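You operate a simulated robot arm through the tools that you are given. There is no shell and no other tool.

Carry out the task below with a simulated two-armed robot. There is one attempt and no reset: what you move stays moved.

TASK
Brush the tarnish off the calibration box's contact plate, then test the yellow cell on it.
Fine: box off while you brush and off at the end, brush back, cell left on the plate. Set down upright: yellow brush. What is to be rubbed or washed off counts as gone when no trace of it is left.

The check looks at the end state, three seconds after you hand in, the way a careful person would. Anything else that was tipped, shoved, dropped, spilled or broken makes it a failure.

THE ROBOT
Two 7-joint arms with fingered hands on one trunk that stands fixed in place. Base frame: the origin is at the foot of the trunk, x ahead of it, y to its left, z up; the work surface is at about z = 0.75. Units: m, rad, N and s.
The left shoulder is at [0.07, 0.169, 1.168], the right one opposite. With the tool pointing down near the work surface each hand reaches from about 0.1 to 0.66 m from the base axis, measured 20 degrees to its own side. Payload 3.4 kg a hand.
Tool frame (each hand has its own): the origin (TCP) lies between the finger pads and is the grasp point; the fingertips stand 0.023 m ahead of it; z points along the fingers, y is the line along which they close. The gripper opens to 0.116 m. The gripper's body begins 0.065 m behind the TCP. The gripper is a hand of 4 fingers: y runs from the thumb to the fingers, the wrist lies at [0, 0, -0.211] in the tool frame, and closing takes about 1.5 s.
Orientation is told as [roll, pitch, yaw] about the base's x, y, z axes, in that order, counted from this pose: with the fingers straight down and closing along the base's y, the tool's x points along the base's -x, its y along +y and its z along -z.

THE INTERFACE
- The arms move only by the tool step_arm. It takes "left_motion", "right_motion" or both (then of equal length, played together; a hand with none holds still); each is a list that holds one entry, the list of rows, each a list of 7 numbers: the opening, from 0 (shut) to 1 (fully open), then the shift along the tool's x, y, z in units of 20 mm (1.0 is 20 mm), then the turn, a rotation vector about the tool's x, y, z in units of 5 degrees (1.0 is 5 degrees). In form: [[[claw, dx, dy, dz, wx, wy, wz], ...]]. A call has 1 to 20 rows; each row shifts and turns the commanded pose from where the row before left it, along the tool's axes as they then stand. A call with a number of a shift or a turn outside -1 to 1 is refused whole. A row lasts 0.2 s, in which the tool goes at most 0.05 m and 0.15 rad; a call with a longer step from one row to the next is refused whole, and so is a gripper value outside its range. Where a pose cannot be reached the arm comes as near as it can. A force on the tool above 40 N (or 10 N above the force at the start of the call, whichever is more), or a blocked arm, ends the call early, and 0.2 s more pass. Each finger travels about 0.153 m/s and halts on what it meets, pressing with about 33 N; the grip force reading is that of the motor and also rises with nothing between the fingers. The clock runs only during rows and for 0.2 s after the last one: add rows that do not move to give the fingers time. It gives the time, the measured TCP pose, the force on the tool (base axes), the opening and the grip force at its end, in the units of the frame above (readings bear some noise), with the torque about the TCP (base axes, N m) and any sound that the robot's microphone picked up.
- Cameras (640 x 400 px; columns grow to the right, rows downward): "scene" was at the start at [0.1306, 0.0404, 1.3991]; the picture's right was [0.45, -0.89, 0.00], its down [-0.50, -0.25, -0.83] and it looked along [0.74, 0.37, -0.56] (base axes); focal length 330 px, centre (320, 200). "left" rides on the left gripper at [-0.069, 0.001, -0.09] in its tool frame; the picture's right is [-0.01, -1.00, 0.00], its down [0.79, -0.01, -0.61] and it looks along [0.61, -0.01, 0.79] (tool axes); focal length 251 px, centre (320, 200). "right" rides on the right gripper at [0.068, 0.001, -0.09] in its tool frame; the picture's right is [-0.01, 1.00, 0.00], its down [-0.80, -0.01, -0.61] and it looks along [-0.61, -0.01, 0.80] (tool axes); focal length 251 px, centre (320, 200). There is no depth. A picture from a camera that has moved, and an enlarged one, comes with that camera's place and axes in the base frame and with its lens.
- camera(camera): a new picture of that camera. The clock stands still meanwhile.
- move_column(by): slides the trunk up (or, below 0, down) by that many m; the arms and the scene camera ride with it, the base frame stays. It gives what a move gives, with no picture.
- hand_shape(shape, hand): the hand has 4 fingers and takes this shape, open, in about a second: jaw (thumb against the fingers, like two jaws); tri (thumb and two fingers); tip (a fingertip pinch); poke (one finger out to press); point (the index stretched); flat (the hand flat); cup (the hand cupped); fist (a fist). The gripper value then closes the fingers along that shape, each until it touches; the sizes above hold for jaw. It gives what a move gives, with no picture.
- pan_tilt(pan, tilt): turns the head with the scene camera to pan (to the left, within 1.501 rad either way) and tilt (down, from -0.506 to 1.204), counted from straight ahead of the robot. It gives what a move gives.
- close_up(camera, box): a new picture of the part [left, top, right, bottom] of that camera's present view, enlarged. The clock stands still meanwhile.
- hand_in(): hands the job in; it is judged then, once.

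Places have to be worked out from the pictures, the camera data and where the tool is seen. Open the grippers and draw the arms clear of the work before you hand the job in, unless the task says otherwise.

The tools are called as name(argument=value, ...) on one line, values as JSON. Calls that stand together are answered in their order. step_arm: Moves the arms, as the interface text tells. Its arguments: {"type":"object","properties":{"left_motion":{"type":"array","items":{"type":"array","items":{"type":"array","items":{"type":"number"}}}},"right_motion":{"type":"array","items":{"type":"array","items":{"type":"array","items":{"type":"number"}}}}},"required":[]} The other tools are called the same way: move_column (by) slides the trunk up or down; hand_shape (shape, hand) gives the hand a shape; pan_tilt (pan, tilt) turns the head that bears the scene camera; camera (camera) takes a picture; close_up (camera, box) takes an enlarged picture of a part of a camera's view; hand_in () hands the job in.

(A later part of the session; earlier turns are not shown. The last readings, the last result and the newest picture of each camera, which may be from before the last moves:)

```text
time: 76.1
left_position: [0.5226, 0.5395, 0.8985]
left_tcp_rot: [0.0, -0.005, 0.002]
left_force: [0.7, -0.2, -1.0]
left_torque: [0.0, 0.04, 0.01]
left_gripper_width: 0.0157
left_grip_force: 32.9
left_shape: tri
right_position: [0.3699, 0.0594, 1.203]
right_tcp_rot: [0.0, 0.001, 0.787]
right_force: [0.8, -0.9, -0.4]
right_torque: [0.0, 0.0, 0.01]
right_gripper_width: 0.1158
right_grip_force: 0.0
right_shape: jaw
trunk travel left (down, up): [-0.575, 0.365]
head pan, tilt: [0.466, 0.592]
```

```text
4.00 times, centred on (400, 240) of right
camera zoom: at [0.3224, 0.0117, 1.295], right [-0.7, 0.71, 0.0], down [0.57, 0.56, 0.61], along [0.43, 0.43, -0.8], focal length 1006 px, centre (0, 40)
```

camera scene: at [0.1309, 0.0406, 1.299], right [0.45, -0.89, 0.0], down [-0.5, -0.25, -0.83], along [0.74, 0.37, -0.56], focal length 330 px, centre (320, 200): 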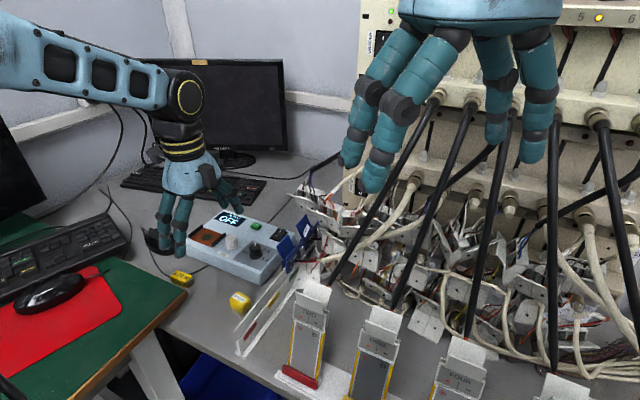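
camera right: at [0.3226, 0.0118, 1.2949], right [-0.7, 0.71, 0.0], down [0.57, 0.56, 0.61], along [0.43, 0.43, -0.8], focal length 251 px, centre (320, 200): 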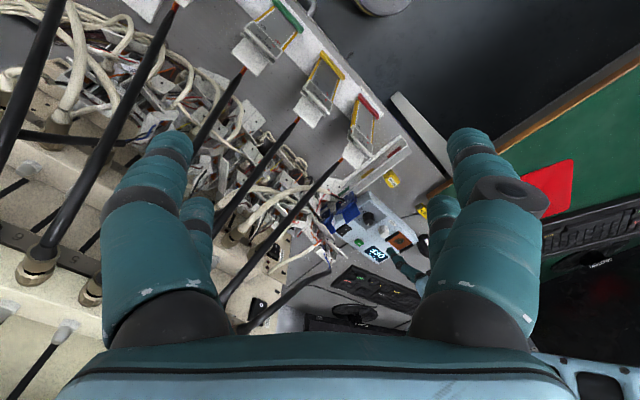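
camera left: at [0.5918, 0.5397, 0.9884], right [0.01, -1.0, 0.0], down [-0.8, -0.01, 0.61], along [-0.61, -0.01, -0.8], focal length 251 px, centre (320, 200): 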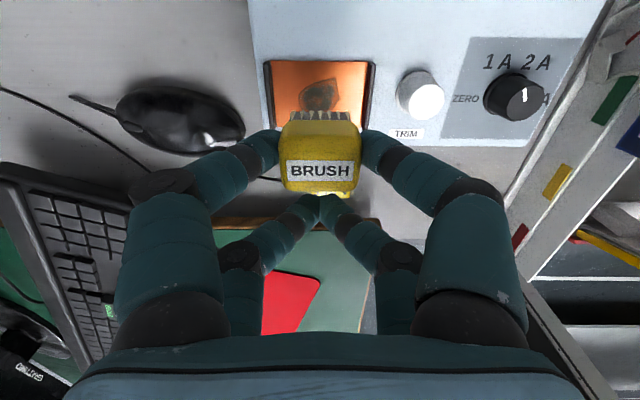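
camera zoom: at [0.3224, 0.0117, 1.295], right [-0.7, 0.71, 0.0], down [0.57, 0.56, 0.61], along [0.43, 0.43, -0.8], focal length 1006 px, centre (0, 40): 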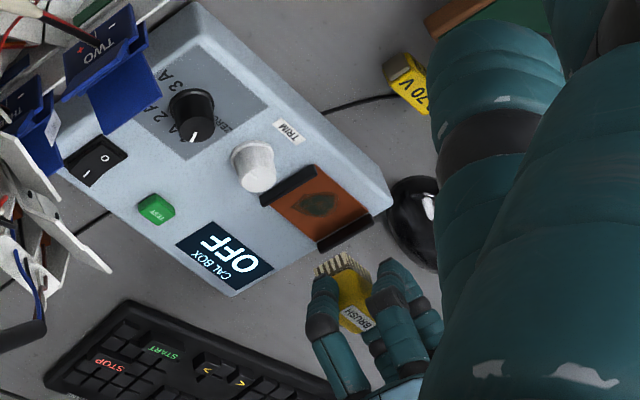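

Brush is above the plate, box still OFF. I lower to about 8 mm above the expected contact height.

step_arm(left_motion=[[[0, 0, 0, 0.8, 0, 0, 0], [0, 0, 0, 0.8, 0, 0, 0], [0, 0, 0, 0.9, 0, 0, 0], [0, 0, 0, 0, 0, 0, 0]]])

close_up(camera="scene", box=[170, 190, 250, 270])

close_up(camera="left", box=[220, 50, 420, 220])

close_up(camera="right", box=[360, 190, 440, 270])

```text
time: 77.1
left_position: [0.5223, 0.5386, 0.8488]
left_tcp_rot: [0.003, -0.003, 0.0]
left_force: [0.6, 0.0, -0.8]
left_torque: [0.0, 0.03, -0.01]
left_gripper_width: 0.0153
left_grip_force: 33.0
left_shape: tri
right_position: [0.3709, 0.0585, 1.2041]
right_tcp_rot: [0.001, 0.0, 0.785]
right_force: [0.4, 0.5, 0.4]
right_torque: [0.01, -0.01, 0.0]
right_gripper_width: 0.1161
right_grip_force: 0.1
right_shape: jaw
trunk travel left (down, up): [-0.575, 0.365]
head pan, tilt: [0.466, 0.592]
```

```text
5.00 times, centred on (210, 230) of scene
camera zoom: at [0.1305, 0.0404, 1.2991], right [0.45, -0.89, 0.0], down [-0.5, -0.25, -0.83], along [0.74, 0.37, -0.56], focal length 1649 px, centre (870, 50)
```

zoom: 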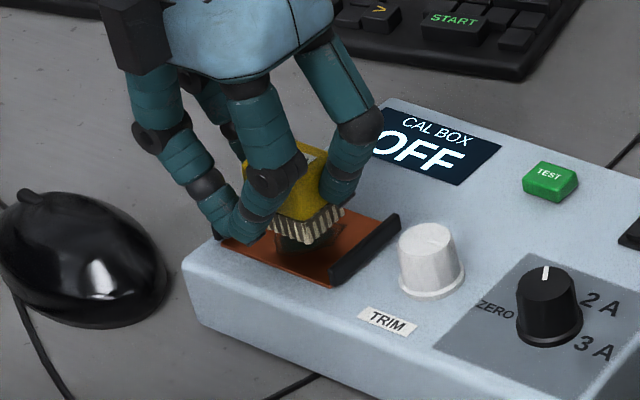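

```text
2.35 times, centred on (320, 135) of left
camera zoom: at [0.5921, 0.5392, 0.9386], right [0.01, -1.0, 0.0], down [-0.8, -0.01, 0.61], along [-0.61, -0.01, -0.8], focal length 592 px, centre (320, 353)
```

zoom: 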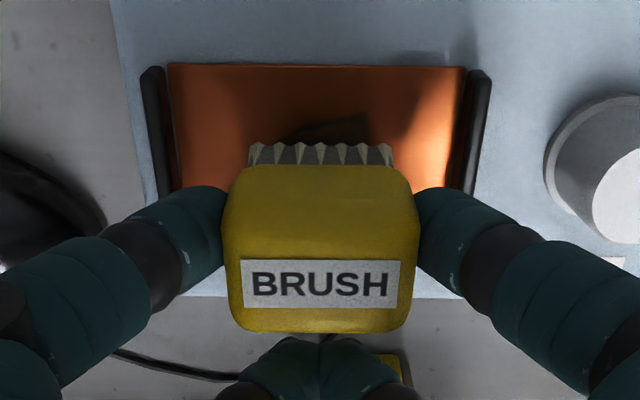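

```text
5.00 times, centred on (400, 230) of right
camera zoom: at [0.3223, 0.0116, 1.295], right [-0.7, 0.71, 0.0], down [0.57, 0.56, 0.61], along [0.43, 0.43, -0.8], focal length 1257 px, centre (-80, 50)
```

zoom: 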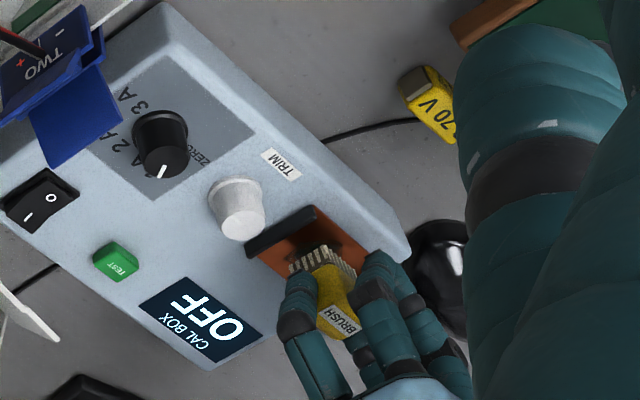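

About 9 mm of air remain under the bristles. I lower in 2 mm steps to make contact.

step_arm(left_motion=[[[0, 0, 0, 0.1, 0, 0, 0], [0, 0, 0, 0.1, 0, 0, 0], [0, 0, 0, 0.1, 0, 0, 0], [0, 0, 0, 0.1, 0, 0, 0]]])

close_up(camera="scene", box=[170, 190, 250, 270])

```text
time: 78.1
left_position: [0.5225, 0.5394, 0.8409]
left_tcp_rot: [0.002, -0.001, 0.001]
left_force: [0.2, -0.3, -0.4]
left_torque: [-0.06, 0.0, 0.01]
left_gripper_width: 0.0155
left_grip_force: 33.1
left_shape: tri
right_position: [0.37, 0.0594, 1.2052]
right_tcp_rot: [0.0, 0.0, 0.786]
right_force: [0.6, 0.0, 0.4]
right_torque: [-0.01, -0.01, -0.01]
right_gripper_width: 0.1154
right_grip_force: 0.1
right_shape: jaw
trunk travel left (down, up): [-0.575, 0.365]
head pan, tilt: [0.466, 0.592]
```

```text
5.00 times, centred on (210, 230) of scene
camera zoom: at [0.1307, 0.0406, 1.299], right [0.45, -0.89, 0.0], down [-0.5, -0.25, -0.83], along [0.74, 0.37, -0.56], focal length 1649 px, centre (870, 50)
```

zoom: 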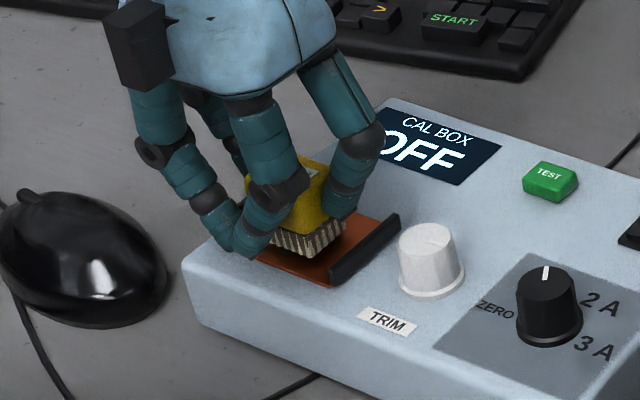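

Still no contact force; I go down further in 1.5 mm steps.

step_arm(left_motion=[[[0, 0, 0, 0.075, 0, 0, 0], [0, 0, 0, 0.075, 0, 0, 0], [0, 0, 0, 0, 0, 0, 0]]])

```text
time: 78.9
left_position: [0.5235, 0.5392, 0.8374]
left_tcp_rot: [0.003, -0.002, 0.001]
left_force: [-0.7, 0.0, -0.7]
left_torque: [0.0, 0.02, 0.01]
left_gripper_width: 0.0156
left_grip_force: 33.2
left_shape: tri
right_position: [0.371, 0.0578, 1.2041]
right_tcp_rot: [0.001, 0.0, 0.785]
right_force: [-0.5, -0.4, 0.0]
right_torque: [0.03, -0.04, -0.02]
right_gripper_width: 0.116
right_grip_force: 0.0
right_shape: jaw
trunk travel left (down, up): [-0.575, 0.365]
head pan, tilt: [0.466, 0.592]
```

No force yet; I look closely at the gap before going on.

close_up(camera="scene", box=[190, 210, 240, 260])

close_up(camera="left", box=[220, 50, 420, 220])

close_up(camera="right", box=[380, 210, 430, 260])

```text
8.00 times, centred on (215, 235) of scene
camera zoom: at [0.1307, 0.0405, 1.299], right [0.45, -0.89, 0.0], down [-0.5, -0.25, -0.83], along [0.74, 0.37, -0.56], focal length 2638 px, centre (1160, -80)
```

zoom: 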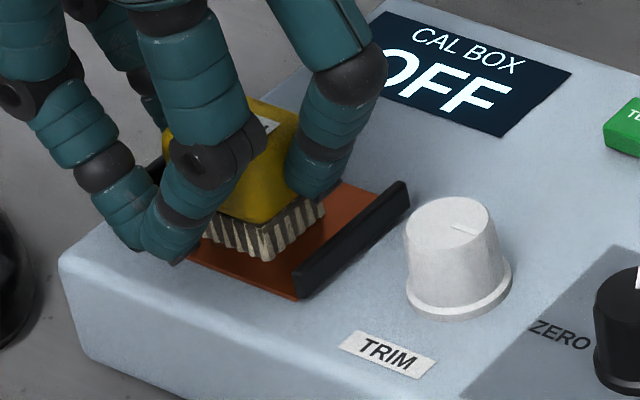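

```text
2.35 times, centred on (320, 135) of left
camera zoom: at [0.5918, 0.5394, 0.9274], right [0.01, -1.0, 0.0], down [-0.8, -0.01, 0.61], along [-0.61, -0.01, -0.8], focal length 592 px, centre (320, 353)
```

zoom: 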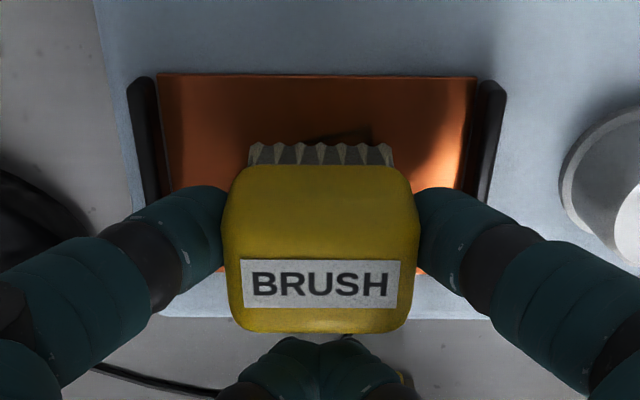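

```text
8.00 times, centred on (405, 235) of right
camera zoom: at [0.3224, 0.0117, 1.295], right [-0.7, 0.71, 0.0], down [0.57, 0.56, 0.61], along [0.43, 0.43, -0.8], focal length 2012 px, centre (-360, -80)
```

zoom: 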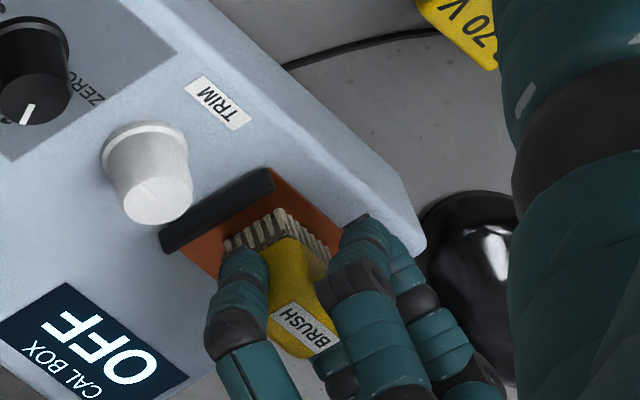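

The bristle tips look within a millimetre or two of the plate. I continue in 1 mm steps.

step_arm(left_motion=[[[0, 0, 0, 0.05, 0, 0, 0], [0, 0, 0, 0.05, 0, 0, 0], [0, 0, 0, 0, 0, 0, 0]]])

```text
time: 79.7
left_position: [0.5227, 0.5385, 0.8365]
left_tcp_rot: [0.001, -0.003, 0.004]
left_force: [1.5, 2.9, 7.0]
left_torque: [0.05, -0.18, -0.01]
left_gripper_width: 0.0158
left_grip_force: 33.7
left_shape: tri
right_position: [0.3696, 0.0581, 1.2043]
right_tcp_rot: [0.0, 0.0, 0.784]
right_force: [0.3, 0.1, -0.8]
right_torque: [-0.01, 0.02, 0.03]
right_gripper_width: 0.1158
right_grip_force: 0.0
right_shape: jaw
trunk travel left (down, up): [-0.575, 0.365]
head pan, tilt: [0.466, 0.592]
```

Contact at ~7 N, centred under the brush. I stroke gently back and forth along x.

step_arm(left_motion=[[[0, -0.25, 0, 0, 0, 0, 0], [0, -0.25, 0, 0, 0, 0, 0], [0, 0.25, 0, 0, 0, 0, 0], [0, 0.25, 0, 0, 0, 0, 0], [0, 0.25, 0, 0, 0, 0, 0], [0, 0.25, 0, 0, 0, 0, 0], [0, -0.25, 0, 0, 0, 0, 0], [0, -0.25, 0, 0, 0, 0, 0], [0, -0.25, 0, 0, 0, 0, 0], [0, -0.25, 0, 0, 0, 0, 0], [0, 0.25, 0, 0, 0, 0, 0], [0, 0.25, 0, 0, 0, 0, 0]]])

close_up(camera="left", box=[220, 50, 420, 220])

close_up(camera="scene", box=[190, 210, 240, 260])

```text
time: 82.3
left_position: [0.5256, 0.5367, 0.8381]
left_tcp_rot: [0.004, -0.005, -0.001]
left_force: [12.0, 4.3, 15.3]
left_torque: [0.14, -0.53, 0.08]
left_gripper_width: 0.0163
left_grip_force: 33.0
left_shape: tri
right_position: [0.3701, 0.0575, 1.2043]
right_tcp_rot: [0.002, 0.001, 0.785]
right_force: [0.2, 0.3, 0.2]
right_torque: [-0.03, 0.01, 0.0]
right_gripper_width: 0.1159
right_grip_force: 0.0
right_shape: jaw
trunk travel left (down, up): [-0.575, 0.365]
head pan, tilt: [0.466, 0.592]
```

```text
2.35 times, centred on (320, 135) of left
camera zoom: at [0.5934, 0.5377, 0.9276], right [0.01, -1.0, 0.0], down [-0.8, -0.01, 0.6], along [-0.6, 0.0, -0.8], focal length 592 px, centre (320, 353)
```

zoom: 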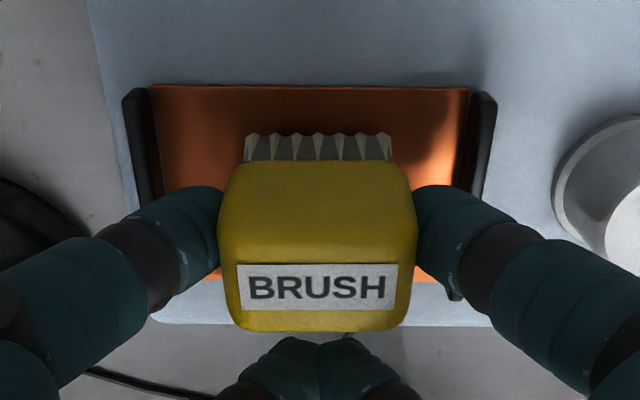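

```text
8.00 times, centred on (215, 235) of scene
camera zoom: at [0.1308, 0.0387, 1.2993], right [0.45, -0.89, 0.0], down [-0.5, -0.25, -0.83], along [0.74, 0.37, -0.56], focal length 2638 px, centre (1160, -80)
```

zoom: 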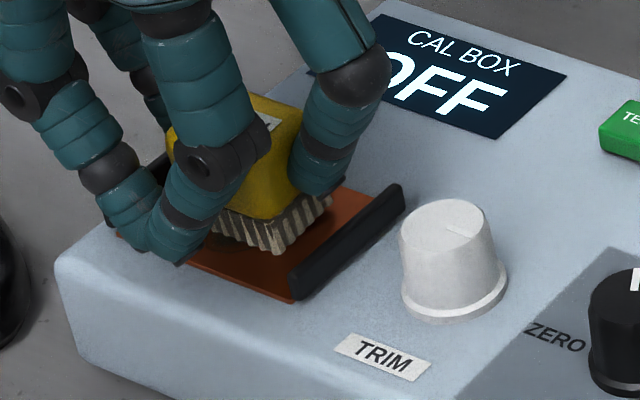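

There is drag (12 N) and the brush pivots a little. I lift 25 mm and look at how much tarnish is left.

step_arm(left_motion=[[[0, 0, 0, -0.4, 0, 0, 0], [0, 0, 0, -0.8, 0, 0, 0], [0, 0.4, 0, -0.8, 0, 0, 0], [0, 0.8, 0, -0.6, 0, 0, 0], [0, 0.8, 0, -0.6, 0, 0, 0], [0, 0, 0, 0, 0, 0, 0]]])

close_up(camera="left", box=[220, 20, 420, 220])

close_up(camera="scene", box=[180, 190, 260, 260])

close_up(camera="right", box=[380, 210, 430, 260])

```text
time: 83.7
left_position: [0.4838, 0.5388, 0.8986]
left_tcp_rot: [0.0, 0.0, 0.002]
left_force: [-0.3, 0.5, -0.6]
left_torque: [-0.01, 0.03, -0.02]
left_gripper_width: 0.0159
left_grip_force: 33.3
left_shape: tri
right_position: [0.3709, 0.059, 1.203]
right_tcp_rot: [0.0, 0.002, 0.786]
right_force: [0.2, 0.8, 0.0]
right_torque: [0.02, -0.01, 0.05]
right_gripper_width: 0.116
right_grip_force: 0.1
right_shape: jaw
trunk travel left (down, up): [-0.575, 0.365]
head pan, tilt: [0.466, 0.592]
```

```text
2.00 times, centred on (320, 120) of left
camera zoom: at [0.5521, 0.5395, 0.9891], right [0.01, -1.0, 0.0], down [-0.8, -0.01, 0.61], along [-0.61, -0.01, -0.8], focal length 503 px, centre (320, 360)
```

zoom: 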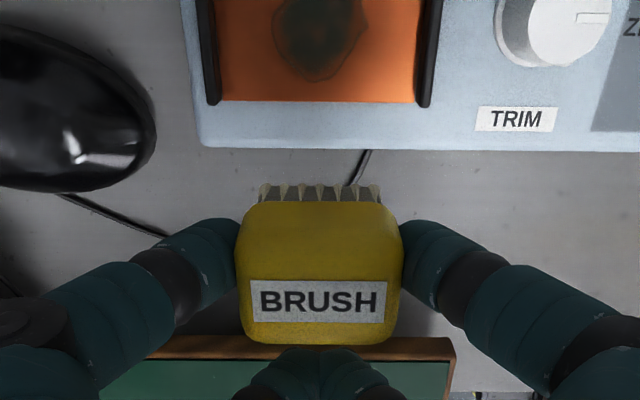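

```text
5.71 times, centred on (220, 225) of scene
camera zoom: at [0.1313, 0.0405, 1.299], right [0.45, -0.89, 0.0], down [-0.5, -0.25, -0.83], along [0.74, 0.37, -0.56], focal length 1884 px, centre (891, 57)
```

zoom: 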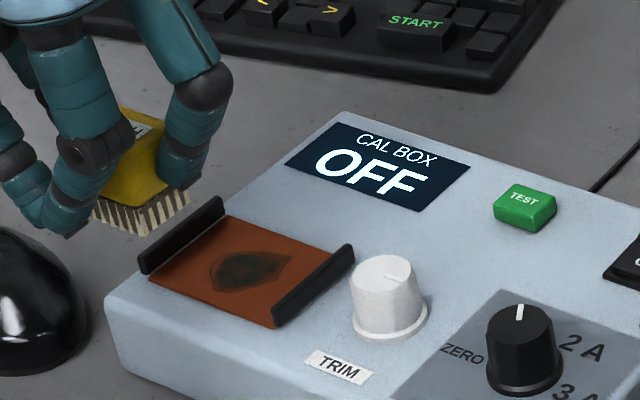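

```text
8.00 times, centred on (405, 235) of right
camera zoom: at [0.323, 0.0117, 1.2948], right [-0.7, 0.71, 0.0], down [0.57, 0.56, 0.61], along [0.43, 0.42, -0.8], focal length 2012 px, centre (-360, -80)
```

zoom: 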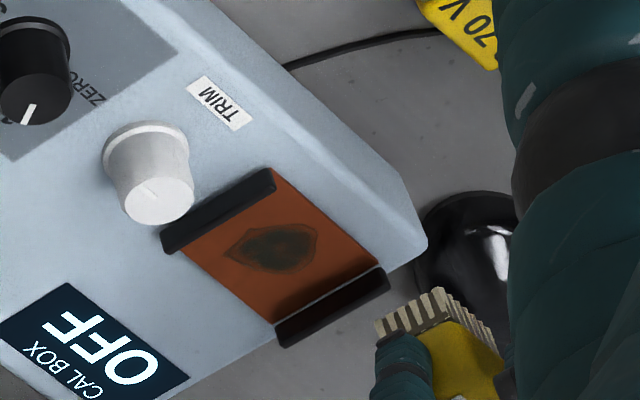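

The patch has faded slightly but not gone; it needs many more strokes. I go back down and use longer, lighter strokes.

step_arm(left_motion=[[[0, -0.65, 0, 0, 0, 0, 0], [0, -0.65, 0, 0, 0, 0, 0], [0, -0.65, 0, 0, 0, 0, 0], [0, 0, 0, 0.9, 0, 0, 0], [0, 0, 0, 0.9, 0, 0, 0], [0, 0, 0, 0.9, 0, 0, 0], [0, 0, 0, 0.18, 0, 0, 0], [0, 0, 0, 0.18, 0, 0, 0], [0, -0.5, 0, 0, 0, 0, 0], [0, 0.5, 0, 0, 0, 0, 0], [0, 0.5, 0, 0, 0, 0, 0], [0, -0.5, 0, 0, 0, 0, 0], [0, -0.5, 0, 0, 0, 0, 0], [0, 0.5, 0, 0, 0, 0, 0], [0, 0.5, 0, 0, 0, 0, 0], [0, -0.5, 0, 0, 0, 0, 0], [0, -0.5, 0, 0, 0, 0, 0], [0, 0.5, 0, 0, 0, 0, 0], [0, 0.5, 0, 0, 0, 0, 0], [0, -0.5, 0, 0, 0, 0, 0]]])

close_up(camera="left", box=[220, 20, 420, 220])

close_up(camera="scene", box=[180, 190, 260, 260])

```text
time: 87.9
left_position: [0.5223, 0.5404, 0.8382]
left_tcp_rot: [0.002, 0.002, 0.0]
left_force: [0.6, 0.0, -0.5]
left_torque: [0.0, 0.02, -0.01]
left_gripper_width: 0.0164
left_grip_force: 33.2
left_shape: tri
right_position: [0.3725, 0.0583, 1.2028]
right_tcp_rot: [0.002, 0.003, 0.786]
right_force: [-0.4, -1.1, -0.9]
right_torque: [0.01, 0.01, -0.01]
right_gripper_width: 0.1162
right_grip_force: 0.1
right_shape: jaw
trunk travel left (down, up): [-0.575, 0.365]
head pan, tilt: [0.466, 0.592]
```

```text
2.00 times, centred on (320, 120) of left
camera zoom: at [0.5915, 0.539, 0.9278], right [0.01, -1.0, 0.0], down [-0.79, -0.01, 0.61], along [-0.61, 0.0, -0.79], focal length 503 px, centre (320, 360)
```

zoom: 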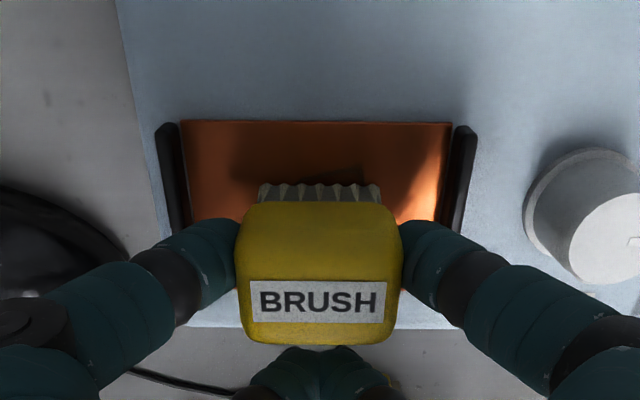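

```text
5.71 times, centred on (220, 225) of scene
camera zoom: at [0.1318, 0.0402, 1.2989], right [0.45, -0.89, 0.0], down [-0.5, -0.25, -0.83], along [0.74, 0.37, -0.56], focal length 1884 px, centre (891, 57)
```

zoom: 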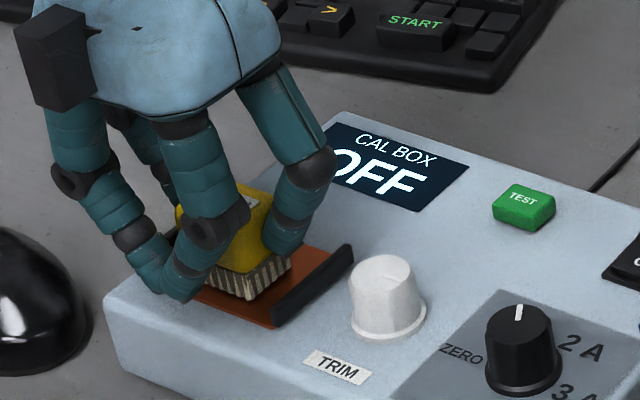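

The bristles were just clear of the plate at this height. I lower another ~2 mm and repeat the strokes.

step_arm(left_motion=[[[0, 0, 0, 0.06, 0, 0, 0], [0, 0, 0, 0.06, 0, 0, 0], [0, -0.5, 0, 0, 0, 0, 0], [0, 0.5, 0, 0, 0, 0, 0], [0, 0.5, 0, 0, 0, 0, 0], [0, -0.5, 0, 0, 0, 0, 0], [0, -0.5, 0, 0, 0, 0, 0], [0, 0.5, 0, 0, 0, 0, 0], [0, 0.5, 0, 0, 0, 0, 0], [0, -0.5, 0, 0, 0, 0, 0]]])

close_up(camera="left", box=[220, 20, 420, 220])

close_up(camera="scene", box=[180, 190, 260, 260])

```text
time: 90.1
left_position: [0.5203, 0.5392, 0.836]
left_tcp_rot: [0.002, 0.0, 0.002]
left_force: [-2.8, 0.6, 7.1]
left_torque: [0.07, -0.02, 0.07]
left_gripper_width: 0.0159
left_grip_force: 32.7
left_shape: tri
right_position: [0.37, 0.0575, 1.2051]
right_tcp_rot: [0.001, 0.0, 0.785]
right_force: [0.5, -0.4, -0.5]
right_torque: [-0.01, 0.04, -0.01]
right_gripper_width: 0.1158
right_grip_force: 0.0
right_shape: jaw
trunk travel left (down, up): [-0.575, 0.365]
head pan, tilt: [0.466, 0.592]
```

```text
2.00 times, centred on (320, 120) of left
camera zoom: at [0.5901, 0.5393, 0.9267], right [0.01, -1.0, 0.0], down [-0.8, -0.01, 0.61], along [-0.61, 0.0, -0.8], focal length 503 px, centre (320, 360)
```

zoom: 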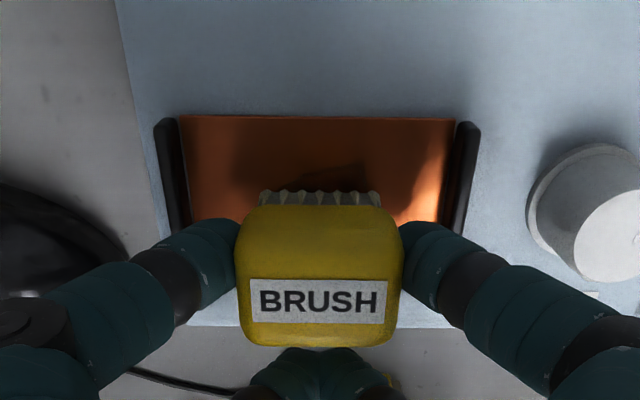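

```text
5.71 times, centred on (220, 225) of scene
camera zoom: at [0.13, 0.0395, 1.2992], right [0.45, -0.89, 0.0], down [-0.5, -0.25, -0.83], along [0.74, 0.37, -0.56], focal length 1884 px, centre (891, 57)
```

zoom: 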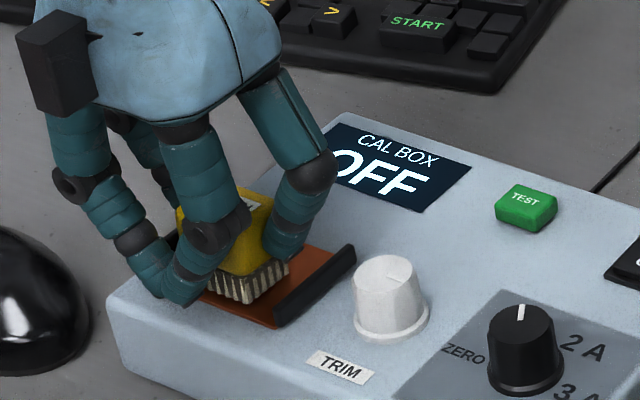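

Good 7 N contact. I run more strokes, with the brush shifted a few mm in y partway to cover the patch's full width.

step_arm(left_motion=[[[0, -0.5, 0.2, 0, 0, 0, 0], [0, 0.5, 0, 0, 0, 0, 0], [0, 0.5, 0, 0, 0, 0, 0], [0, -0.5, 0, 0, 0, 0, 0], [0, -0.5, 0, 0, 0, 0, 0], [0, 0.5, 0, 0, 0, 0, 0], [0, 0.5, 0, 0, 0, 0, 0], [0, -0.5, 0, 0, 0, 0, 0], [0, -0.5, -0.2, 0, 0, 0, 0], [0, 0.5, -0.2, 0, 0, 0, 0], [0, 0.5, 0, 0, 0, 0, 0], [0, -0.5, 0, 0, 0, 0, 0], [0, -0.5, 0, 0, 0, 0, 0], [0, 0.5, 0, 0, 0, 0, 0], [0, 0.5, 0, 0, 0, 0, 0], [0, -0.5, 0, 0, 0, 0, 0], [0, -0.5, 0, 0, 0, 0, 0], [0, 0.5, 0.2, 0, 0, 0, 0]]])

step_arm(left_motion=[[[0, 0, 0, -0.4, 0, 0, 0], [0, 0, 0, -0.8, 0, 0, 0], [0, 0.4, 0, -0.8, 0, 0, 0], [0, 0.8, 0, -0.6, 0, 0, 0], [0, 0.8, 0, -0.6, 0, 0, 0], [0, 0, 0, 0, 0, 0, 0]]])

close_up(camera="scene", box=[180, 190, 260, 260])

close_up(camera="right", box=[380, 210, 430, 260])

close_up(camera="left", box=[220, 0, 420, 200])

```text
time: 93.9
left_position: [0.5228, 0.5381, 0.8359]
left_tcp_rot: [0.002, -0.003, -0.001]
left_force: [3.7, -1.5, 2.9]
left_torque: [-0.02, -0.12, 0.01]
left_gripper_width: 0.0159
left_grip_force: 32.8
left_shape: tri
right_position: [0.3694, 0.0583, 1.2051]
right_tcp_rot: [-0.001, 0.0, 0.785]
right_force: [0.3, -0.1, -0.1]
right_torque: [-0.01, -0.01, -0.01]
right_gripper_width: 0.1159
right_grip_force: 0.0
right_shape: jaw
trunk travel left (down, up): [-0.575, 0.365]
head pan, tilt: [0.466, 0.592]
```

```text
time: 95.3
left_position: [0.4816, 0.5388, 0.8995]
left_tcp_rot: [0.0, 0.0, 0.002]
left_force: [-0.4, 0.5, -1.4]
left_torque: [-0.02, 0.01, 0.02]
left_gripper_width: 0.0159
left_grip_force: 32.8
left_shape: tri
right_position: [0.3704, 0.0593, 1.2032]
right_tcp_rot: [0.002, 0.002, 0.785]
right_force: [0.3, 0.5, 0.1]
right_torque: [-0.01, -0.04, -0.04]
right_gripper_width: 0.1161
right_grip_force: 0.1
right_shape: jaw
trunk travel left (down, up): [-0.575, 0.365]
head pan, tilt: [0.466, 0.592]
```

```text
5.71 times, centred on (220, 225) of scene
camera zoom: at [0.1313, 0.0405, 1.299], right [0.45, -0.89, 0.0], down [-0.5, -0.25, -0.83], along [0.74, 0.37, -0.56], focal length 1884 px, centre (891, 57)
```

zoom: 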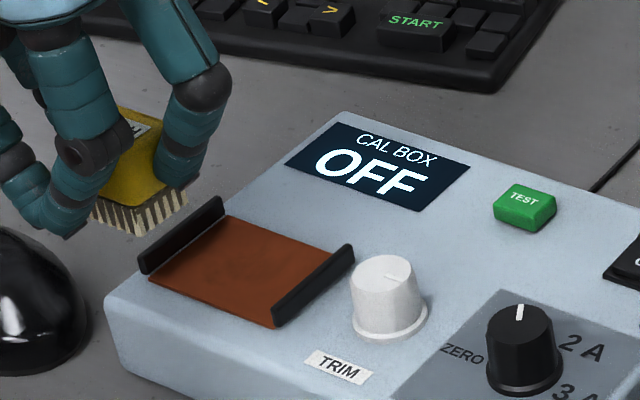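

```text
8.00 times, centred on (405, 235) of right
camera zoom: at [0.3231, 0.0117, 1.2948], right [-0.7, 0.71, 0.0], down [0.57, 0.56, 0.61], along [0.43, 0.43, -0.8], focal length 2012 px, centre (-360, -80)
```

zoom: 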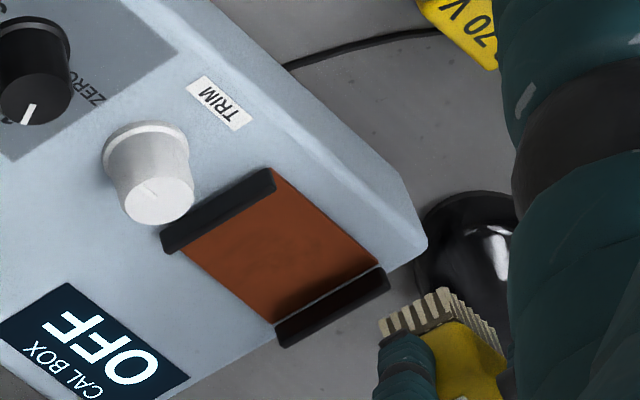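

```text
2.00 times, centred on (320, 100) of left
camera zoom: at [0.5511, 0.5388, 0.9898], right [0.01, -1.0, 0.0], down [-0.8, -0.01, 0.61], along [-0.61, -0.01, -0.8], focal length 503 px, centre (320, 400)
```

zoom: 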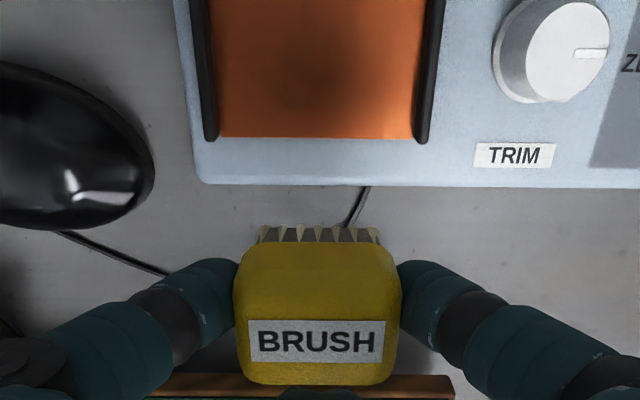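

The tarnish appears almost gone. I zoom in hard on the plate from three cameras to look for any remaining trace.

close_up(camera="scene", box=[195, 212, 235, 240])

close_up(camera="right", box=[398, 226, 430, 256])

close_up(camera="left", box=[270, 0, 370, 80])

```text
14.29 times, centred on (215, 226) of scene
camera zoom: at [0.1313, 0.0405, 1.299], right [0.45, -0.89, 0.0], down [-0.5, -0.25, -0.83], along [0.74, 0.37, -0.56], focal length 4710 px, centre (1820, -171)
```

zoom: 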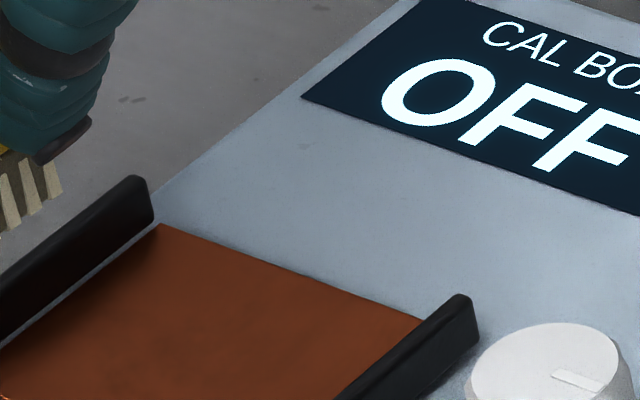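

```text
13.33 times, centred on (414, 241) of right
camera zoom: at [0.3231, 0.0117, 1.2948], right [-0.7, 0.71, 0.0], down [0.57, 0.56, 0.61], along [0.43, 0.43, -0.8], focal length 3352 px, centre (-933, -347)
```

zoom: 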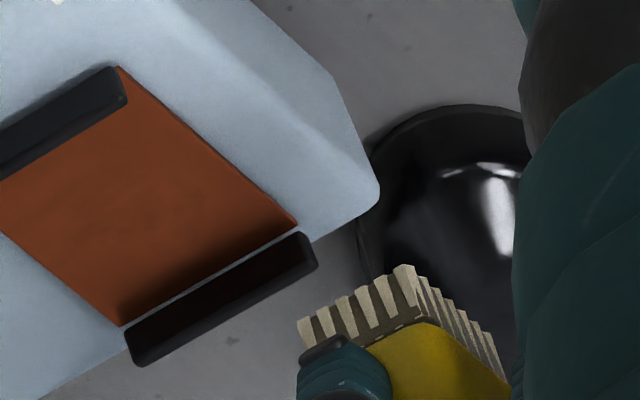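

```text
5.00 times, centred on (320, 40) of left
camera zoom: at [0.5511, 0.5388, 0.9898], right [0.01, -1.0, 0.0], down [-0.8, -0.01, 0.61], along [-0.61, -0.01, -0.8], focal length 1257 px, centre (320, 1000)
```

zoom: 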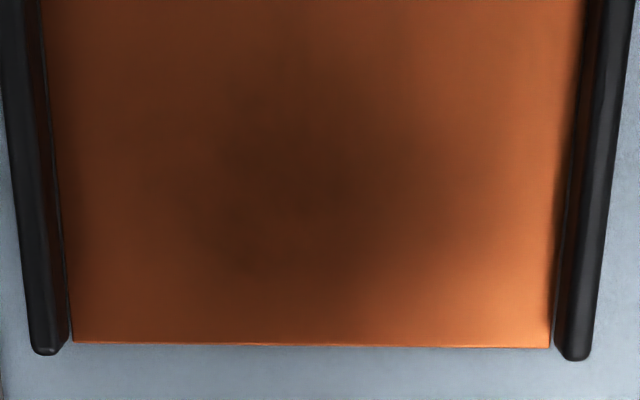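

It looks clean, the rest being shadow, but to be sure no trace remains I do one more full pass over the area.

step_arm(left_motion=[[[0, -0.7, 0, 0, 0, 0, 0], [0, -0.7, 0, 0, 0, 0, 0], [0, -0.63, 0, 0, 0, 0, 0], [0, 0, 0, 0.9, 0, 0, 0], [0, 0, 0, 0.9, 0, 0, 0], [0, 0, 0, 0.9, 0, 0, 0], [0, 0, 0, 0.2, 0, 0, 0], [0, 0, 0, 0.2, 0, 0, 0], [0, 0, 0, 0.09, 0, 0, 0], [0, -0.5, 0.25, 0, 0, 0, 0], [0, 0.5, 0, 0, 0, 0, 0], [0, 0.5, 0, 0, 0, 0, 0], [0, -0.5, 0, 0, 0, 0, 0], [0, -0.5, 0, 0, 0, 0, 0], [0, 0.5, -0.25, 0, 0, 0, 0], [0, 0.5, 0, 0, 0, 0, 0], [0, -0.5, 0, 0, 0, 0, 0], [0, -0.5, 0, 0, 0, 0, 0], [0, 0.5, 0, 0, 0, 0, 0]]])

step_arm(left_motion=[[[0, 0.5, -0.25, 0, 0, 0, 0], [0, -0.5, 0, 0, 0, 0, 0], [0, -0.5, 0, 0, 0, 0, 0], [0, 0.5, 0, 0, 0, 0, 0], [0, 0.5, 0, 0, 0, 0, 0], [0, -0.5, 0, 0, 0, 0, 0], [0, -0.5, 0, 0, 0, 0, 0], [0, 0.5, 0.25, 0, 0, 0, 0], [0, 0.5, 0.25, 0, 0, 0, 0], [0, -0.5, 0, 0, 0, 0, 0], [0, -0.5, 0, 0, 0, 0, 0], [0, 0.5, -0.25, 0, 0, 0, 0], [0, 0.5, 0, 0, 0, 0, 0], [0, -0.5, 0, 0, 0, 0, 0]]])

step_arm(left_motion=[[[0, 0, 0, -0.4, 0, 0, 0], [0, 0, 0, -0.8, 0, 0, 0], [0, 0.4, 0, -0.8, 0, 0, 0], [0, 0.8, 0, -0.6, 0, 0, 0], [0, 0.8, 0, -0.6, 0, 0, 0], [0, 0.8, 0, 0, 0, 0, 0], [0, 0.8, 0, 0, 0, 0, 0], [0, 0, 0, 0, 0, 0, 0]]])

close_up(camera="scene", box=[180, 190, 260, 260])

close_up(camera="right", box=[380, 210, 430, 260])

close_up(camera="left", box=[220, 0, 420, 200])

```text
time: 99.3
left_position: [0.5228, 0.5384, 0.8359]
left_tcp_rot: [0.0, -0.001, -0.002]
left_force: [1.7, -0.6, 2.6]
left_torque: [-0.01, -0.06, 0.01]
left_gripper_width: 0.0162
left_grip_force: 33.1
left_shape: tri
right_position: [0.3699, 0.0585, 1.2037]
right_tcp_rot: [0.0, 0.0, 0.787]
right_force: [-0.4, 1.1, 0.9]
right_torque: [0.02, -0.01, 0.0]
right_gripper_width: 0.1158
right_grip_force: 0.1
right_shape: jaw
trunk travel left (down, up): [-0.575, 0.365]
head pan, tilt: [0.466, 0.592]
```

```text
time: 102.3
left_position: [0.5212, 0.5376, 0.8372]
left_tcp_rot: [0.002, -0.002, 0.002]
left_force: [-3.4, 2.0, 4.6]
left_torque: [0.03, 0.06, 0.03]
left_gripper_width: 0.0159
left_grip_force: 33.0
left_shape: tri
right_position: [0.3698, 0.0572, 1.2047]
right_tcp_rot: [-0.002, -0.002, 0.786]
right_force: [0.3, -0.9, -0.8]
right_torque: [0.02, -0.01, 0.04]
right_gripper_width: 0.1159
right_grip_force: 0.0
right_shape: jaw
trunk travel left (down, up): [-0.575, 0.365]
head pan, tilt: [0.466, 0.592]
```

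```text
time: 104.1
left_position: [0.4495, 0.5391, 0.8996]
left_tcp_rot: [0.0, -0.001, 0.0]
left_force: [0.7, -0.3, -0.5]
left_torque: [0.01, 0.02, -0.03]
left_gripper_width: 0.0161
left_grip_force: 32.9
left_shape: tri
right_position: [0.3718, 0.0588, 1.2025]
right_tcp_rot: [0.001, -0.001, 0.784]
right_force: [0.0, 0.7, 0.1]
right_torque: [-0.01, 0.01, -0.01]
right_gripper_width: 0.1159
right_grip_force: 0.1
right_shape: jaw
trunk travel left (down, up): [-0.575, 0.365]
head pan, tilt: [0.466, 0.592]
```

```text
5.71 times, centred on (220, 225) of scene
camera zoom: at [0.1312, 0.0403, 1.299], right [0.45, -0.89, 0.0], down [-0.5, -0.25, -0.83], along [0.74, 0.37, -0.56], focal length 1884 px, centre (891, 57)
```

zoom: 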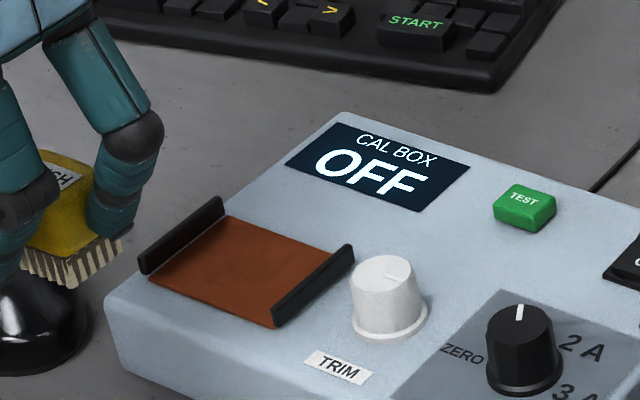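

```text
8.00 times, centred on (405, 235) of right
camera zoom: at [0.3229, 0.0114, 1.2949], right [-0.7, 0.71, 0.0], down [0.57, 0.56, 0.61], along [0.43, 0.43, -0.8], focal length 2012 px, centre (-360, -80)
```

zoom: 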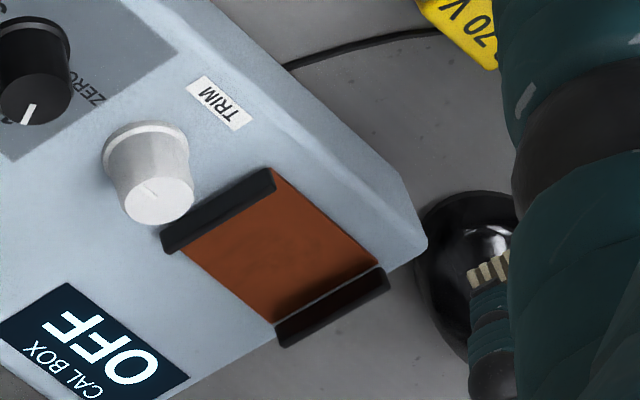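

```text
2.00 times, centred on (320, 100) of left
camera zoom: at [0.5191, 0.5389, 0.9899], right [0.01, -1.0, 0.0], down [-0.8, -0.01, 0.61], along [-0.61, -0.01, -0.8], focal length 503 px, centre (320, 400)
```

zoom: 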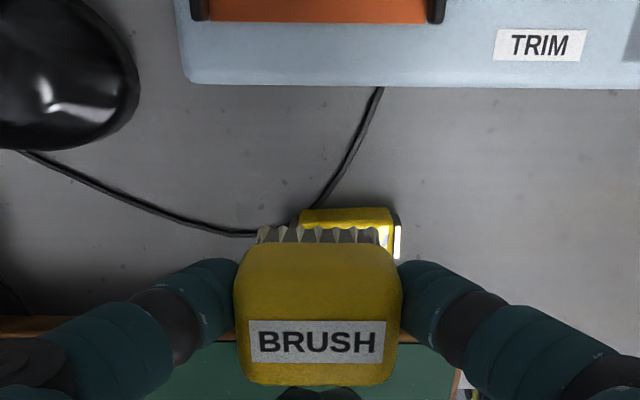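

The plate is clean in all views. Now I take the brush back to above its original spot (0.4376, 0.369) with the hand almost square.

step_arm(left_motion=[[[0, 0.158, -0.94, 0, 0, 0, 0], [0, 0.158, -0.94, 0, 0, 0, 0], [0, 0.158, -0.94, 0, 0, 0, 0], [0, 0.158, -0.94, 0, 0, 0, 0], [0, 0.158, -0.94, 0, 0, 0, 0], [0, 0.158, -0.94, 0, 0, 0, 0], [0, 0.158, -0.94, 0, 0, 0, 0], [0, 0.158, -0.94, 0, 0, 0, 0], [0, 0.158, -0.92, 0, 0, 0, 0], [0, 0, 0, 0, 0, 0, 0.8], [0, 0, 0, 0, 0, 0, 0]]])

camera(camera="left")

close_up(camera="scene", box=[200, 180, 300, 280])

close_up(camera="right", box=[360, 140, 440, 240])

```text
time: 106.5
left_position: [0.423, 0.3696, 0.8994]
left_tcp_rot: [0.002, 0.0, -0.07]
left_force: [0.5, 0.3, -1.0]
left_torque: [0.03, 0.03, 0.01]
left_gripper_width: 0.016
left_grip_force: 32.6
left_shape: tri
right_position: [0.3704, 0.059, 1.2042]
right_tcp_rot: [0.001, 0.0, 0.786]
right_force: [0.1, 0.7, 0.1]
right_torque: [-0.04, 0.0, 0.0]
right_gripper_width: 0.1159
right_grip_force: 0.1
right_shape: jaw
trunk travel left (down, up): [-0.575, 0.365]
head pan, tilt: [0.466, 0.592]
```

```text
taken
camera left: at [0.4911, 0.3654, 0.9901], right [-0.06, -1.0, 0.0], down [-0.79, 0.05, 0.61], along [-0.6, 0.04, -0.8], focal length 251 px, centre (320, 200)
```

left: 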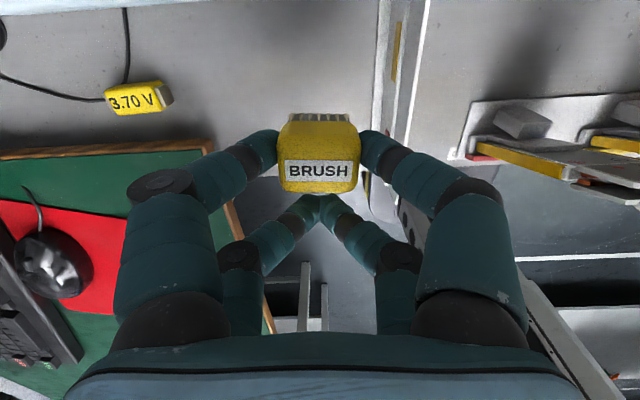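

```text
4.00 times, centred on (250, 230) of scene
camera zoom: at [0.1307, 0.0404, 1.2991], right [0.45, -0.89, 0.0], down [-0.5, -0.25, -0.83], along [0.74, 0.37, -0.56], focal length 1319 px, centre (600, 80)
```

zoom: 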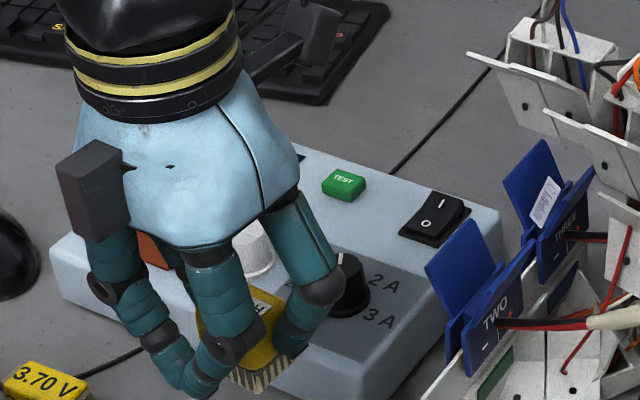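

```text
4.00 times, centred on (400, 190) of right
camera zoom: at [0.3224, 0.0116, 1.295], right [-0.7, 0.71, 0.0], down [0.57, 0.56, 0.61], along [0.43, 0.43, -0.8], focal length 1006 px, centre (0, 240)
```

zoom: 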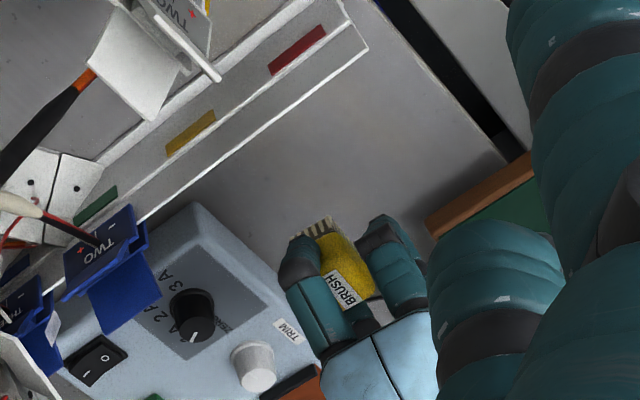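

Over the spot. I descend to about 1 cm above the table with the brush.

step_arm(left_motion=[[[0, 0.08, 0.05, 1, 0, 0, 0], [0, 0, 0, 1, 0, 0, 0], [0, 0, 0, 1, 0, 0, 0], [0, 0, 0, 1, 0, 0, 0], [0, 0, 0, 0.8, 0, 0, 0], [0, 0, 0, 0, 0, 0, 0]]])

camera(camera="left")

close_up(camera="scene", box=[200, 240, 290, 330])

```text
time: 107.9
left_position: [0.4203, 0.3716, 0.8037]
left_tcp_rot: [0.002, -0.002, -0.069]
left_force: [-0.2, 0.1, -0.9]
left_torque: [-0.02, 0.02, -0.03]
left_gripper_width: 0.016
left_grip_force: 32.5
left_shape: tri
right_position: [0.3711, 0.0589, 1.2042]
right_tcp_rot: [-0.001, 0.001, 0.784]
right_force: [0.0, -0.5, 0.0]
right_torque: [0.01, -0.03, 0.0]
right_gripper_width: 0.1159
right_grip_force: 0.1
right_shape: jaw
trunk travel left (down, up): [-0.575, 0.365]
head pan, tilt: [0.466, 0.592]
```

```text
taken
camera left: at [0.4886, 0.3671, 0.8939], right [-0.06, -1.0, 0.0], down [-0.79, 0.05, 0.61], along [-0.6, 0.04, -0.8], focal length 251 px, centre (320, 200)
```

left: 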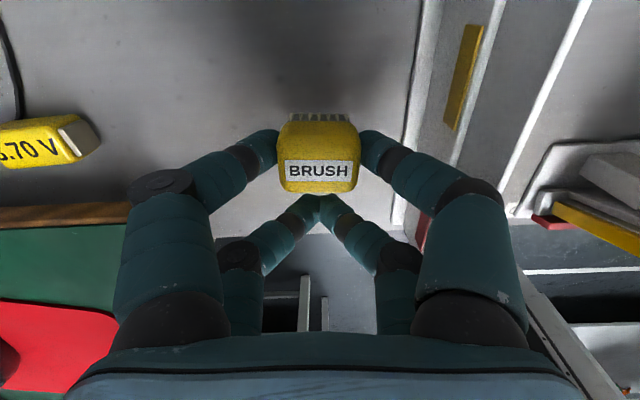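

```text
4.44 times, centred on (245, 285) of scene
camera zoom: at [0.1305, 0.0404, 1.2991], right [0.45, -0.89, 0.0], down [-0.5, -0.25, -0.83], along [0.74, 0.37, -0.56], focal length 1466 px, centre (653, -178)
```

zoom: 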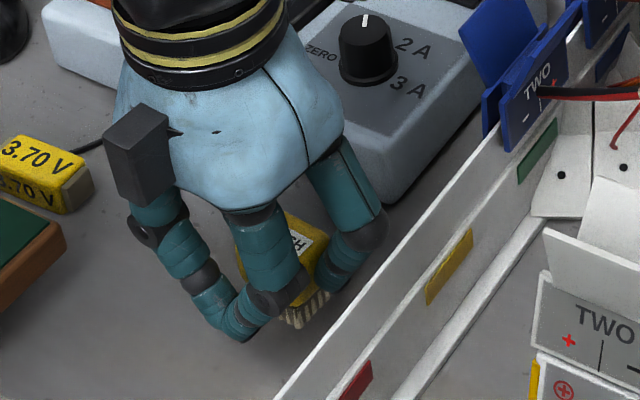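

Free of the wall. I lower the last centimetre gently until the bristles touch.

step_arm(left_motion=[[[0, 0, 0, 0.25, 0, 0, 0], [0, 0, 0, 0.25, 0, 0, 0], [0, 0, 0, 0.06, 0, 0, 0], [0, 0, 0, 0.06, 0, 0, 0], [0, 0, 0, 0, 0, 0, 0]]])

```text
time: 109.1
left_position: [0.4199, 0.371, 0.7907]
left_tcp_rot: [0.001, -0.001, -0.071]
left_force: [-1.0, -0.1, -0.5]
left_torque: [-0.02, 0.0, 0.0]
left_gripper_width: 0.0162
left_grip_force: 33.2
left_shape: tri
right_position: [0.3703, 0.0579, 1.2036]
right_tcp_rot: [0.001, 0.001, 0.785]
right_force: [0.1, 0.6, 0.9]
right_torque: [0.01, 0.0, 0.03]
right_gripper_width: 0.1159
right_grip_force: 0.0
right_shape: jaw
trunk travel left (down, up): [-0.575, 0.365]
head pan, tilt: [0.466, 0.592]
```

No touch yet; I continue in 1 mm steps.

step_arm(left_motion=[[[0, 0, 0, 0.05, 0, 0, 0], [0, 0, 0, 0.05, 0, 0, 0], [0, 0, 0, 0, 0, 0, 0]]])

step_arm(left_motion=[[[0, 0, 0, 0.05, 0, 0, 0], [0, 0, 0, 0, 0, 0, 0]]])

```text
time: 109.9
left_position: [0.4193, 0.3716, 0.7895]
left_tcp_rot: [0.001, -0.003, -0.069]
left_force: [-0.1, 0.7, 0.3]
left_torque: [0.04, -0.01, -0.03]
left_gripper_width: 0.0163
left_grip_force: 33.4
left_shape: tri
right_position: [0.3702, 0.0581, 1.203]
right_tcp_rot: [0.0, 0.001, 0.786]
right_force: [-0.4, -0.2, 0.3]
right_torque: [0.01, -0.05, -0.03]
right_gripper_width: 0.1161
right_grip_force: 0.1
right_shape: jaw
trunk travel left (down, up): [-0.575, 0.365]
head pan, tilt: [0.466, 0.592]
```

```text
time: 110.5
left_position: [0.4199, 0.3709, 0.7895]
left_tcp_rot: [0.003, -0.002, -0.07]
left_force: [-0.5, 0.5, 4.6]
left_torque: [-0.02, -0.12, 0.03]
left_gripper_width: 0.0162
left_grip_force: 32.9
left_shape: tri
right_position: [0.3697, 0.0592, 1.2051]
right_tcp_rot: [0.0, 0.0, 0.785]
right_force: [-0.2, 0.4, 0.5]
right_torque: [-0.04, -0.02, -0.01]
right_gripper_width: 0.116
right_grip_force: 0.0
right_shape: jaw
trunk travel left (down, up): [-0.575, 0.365]
head pan, tilt: [0.466, 0.592]
```

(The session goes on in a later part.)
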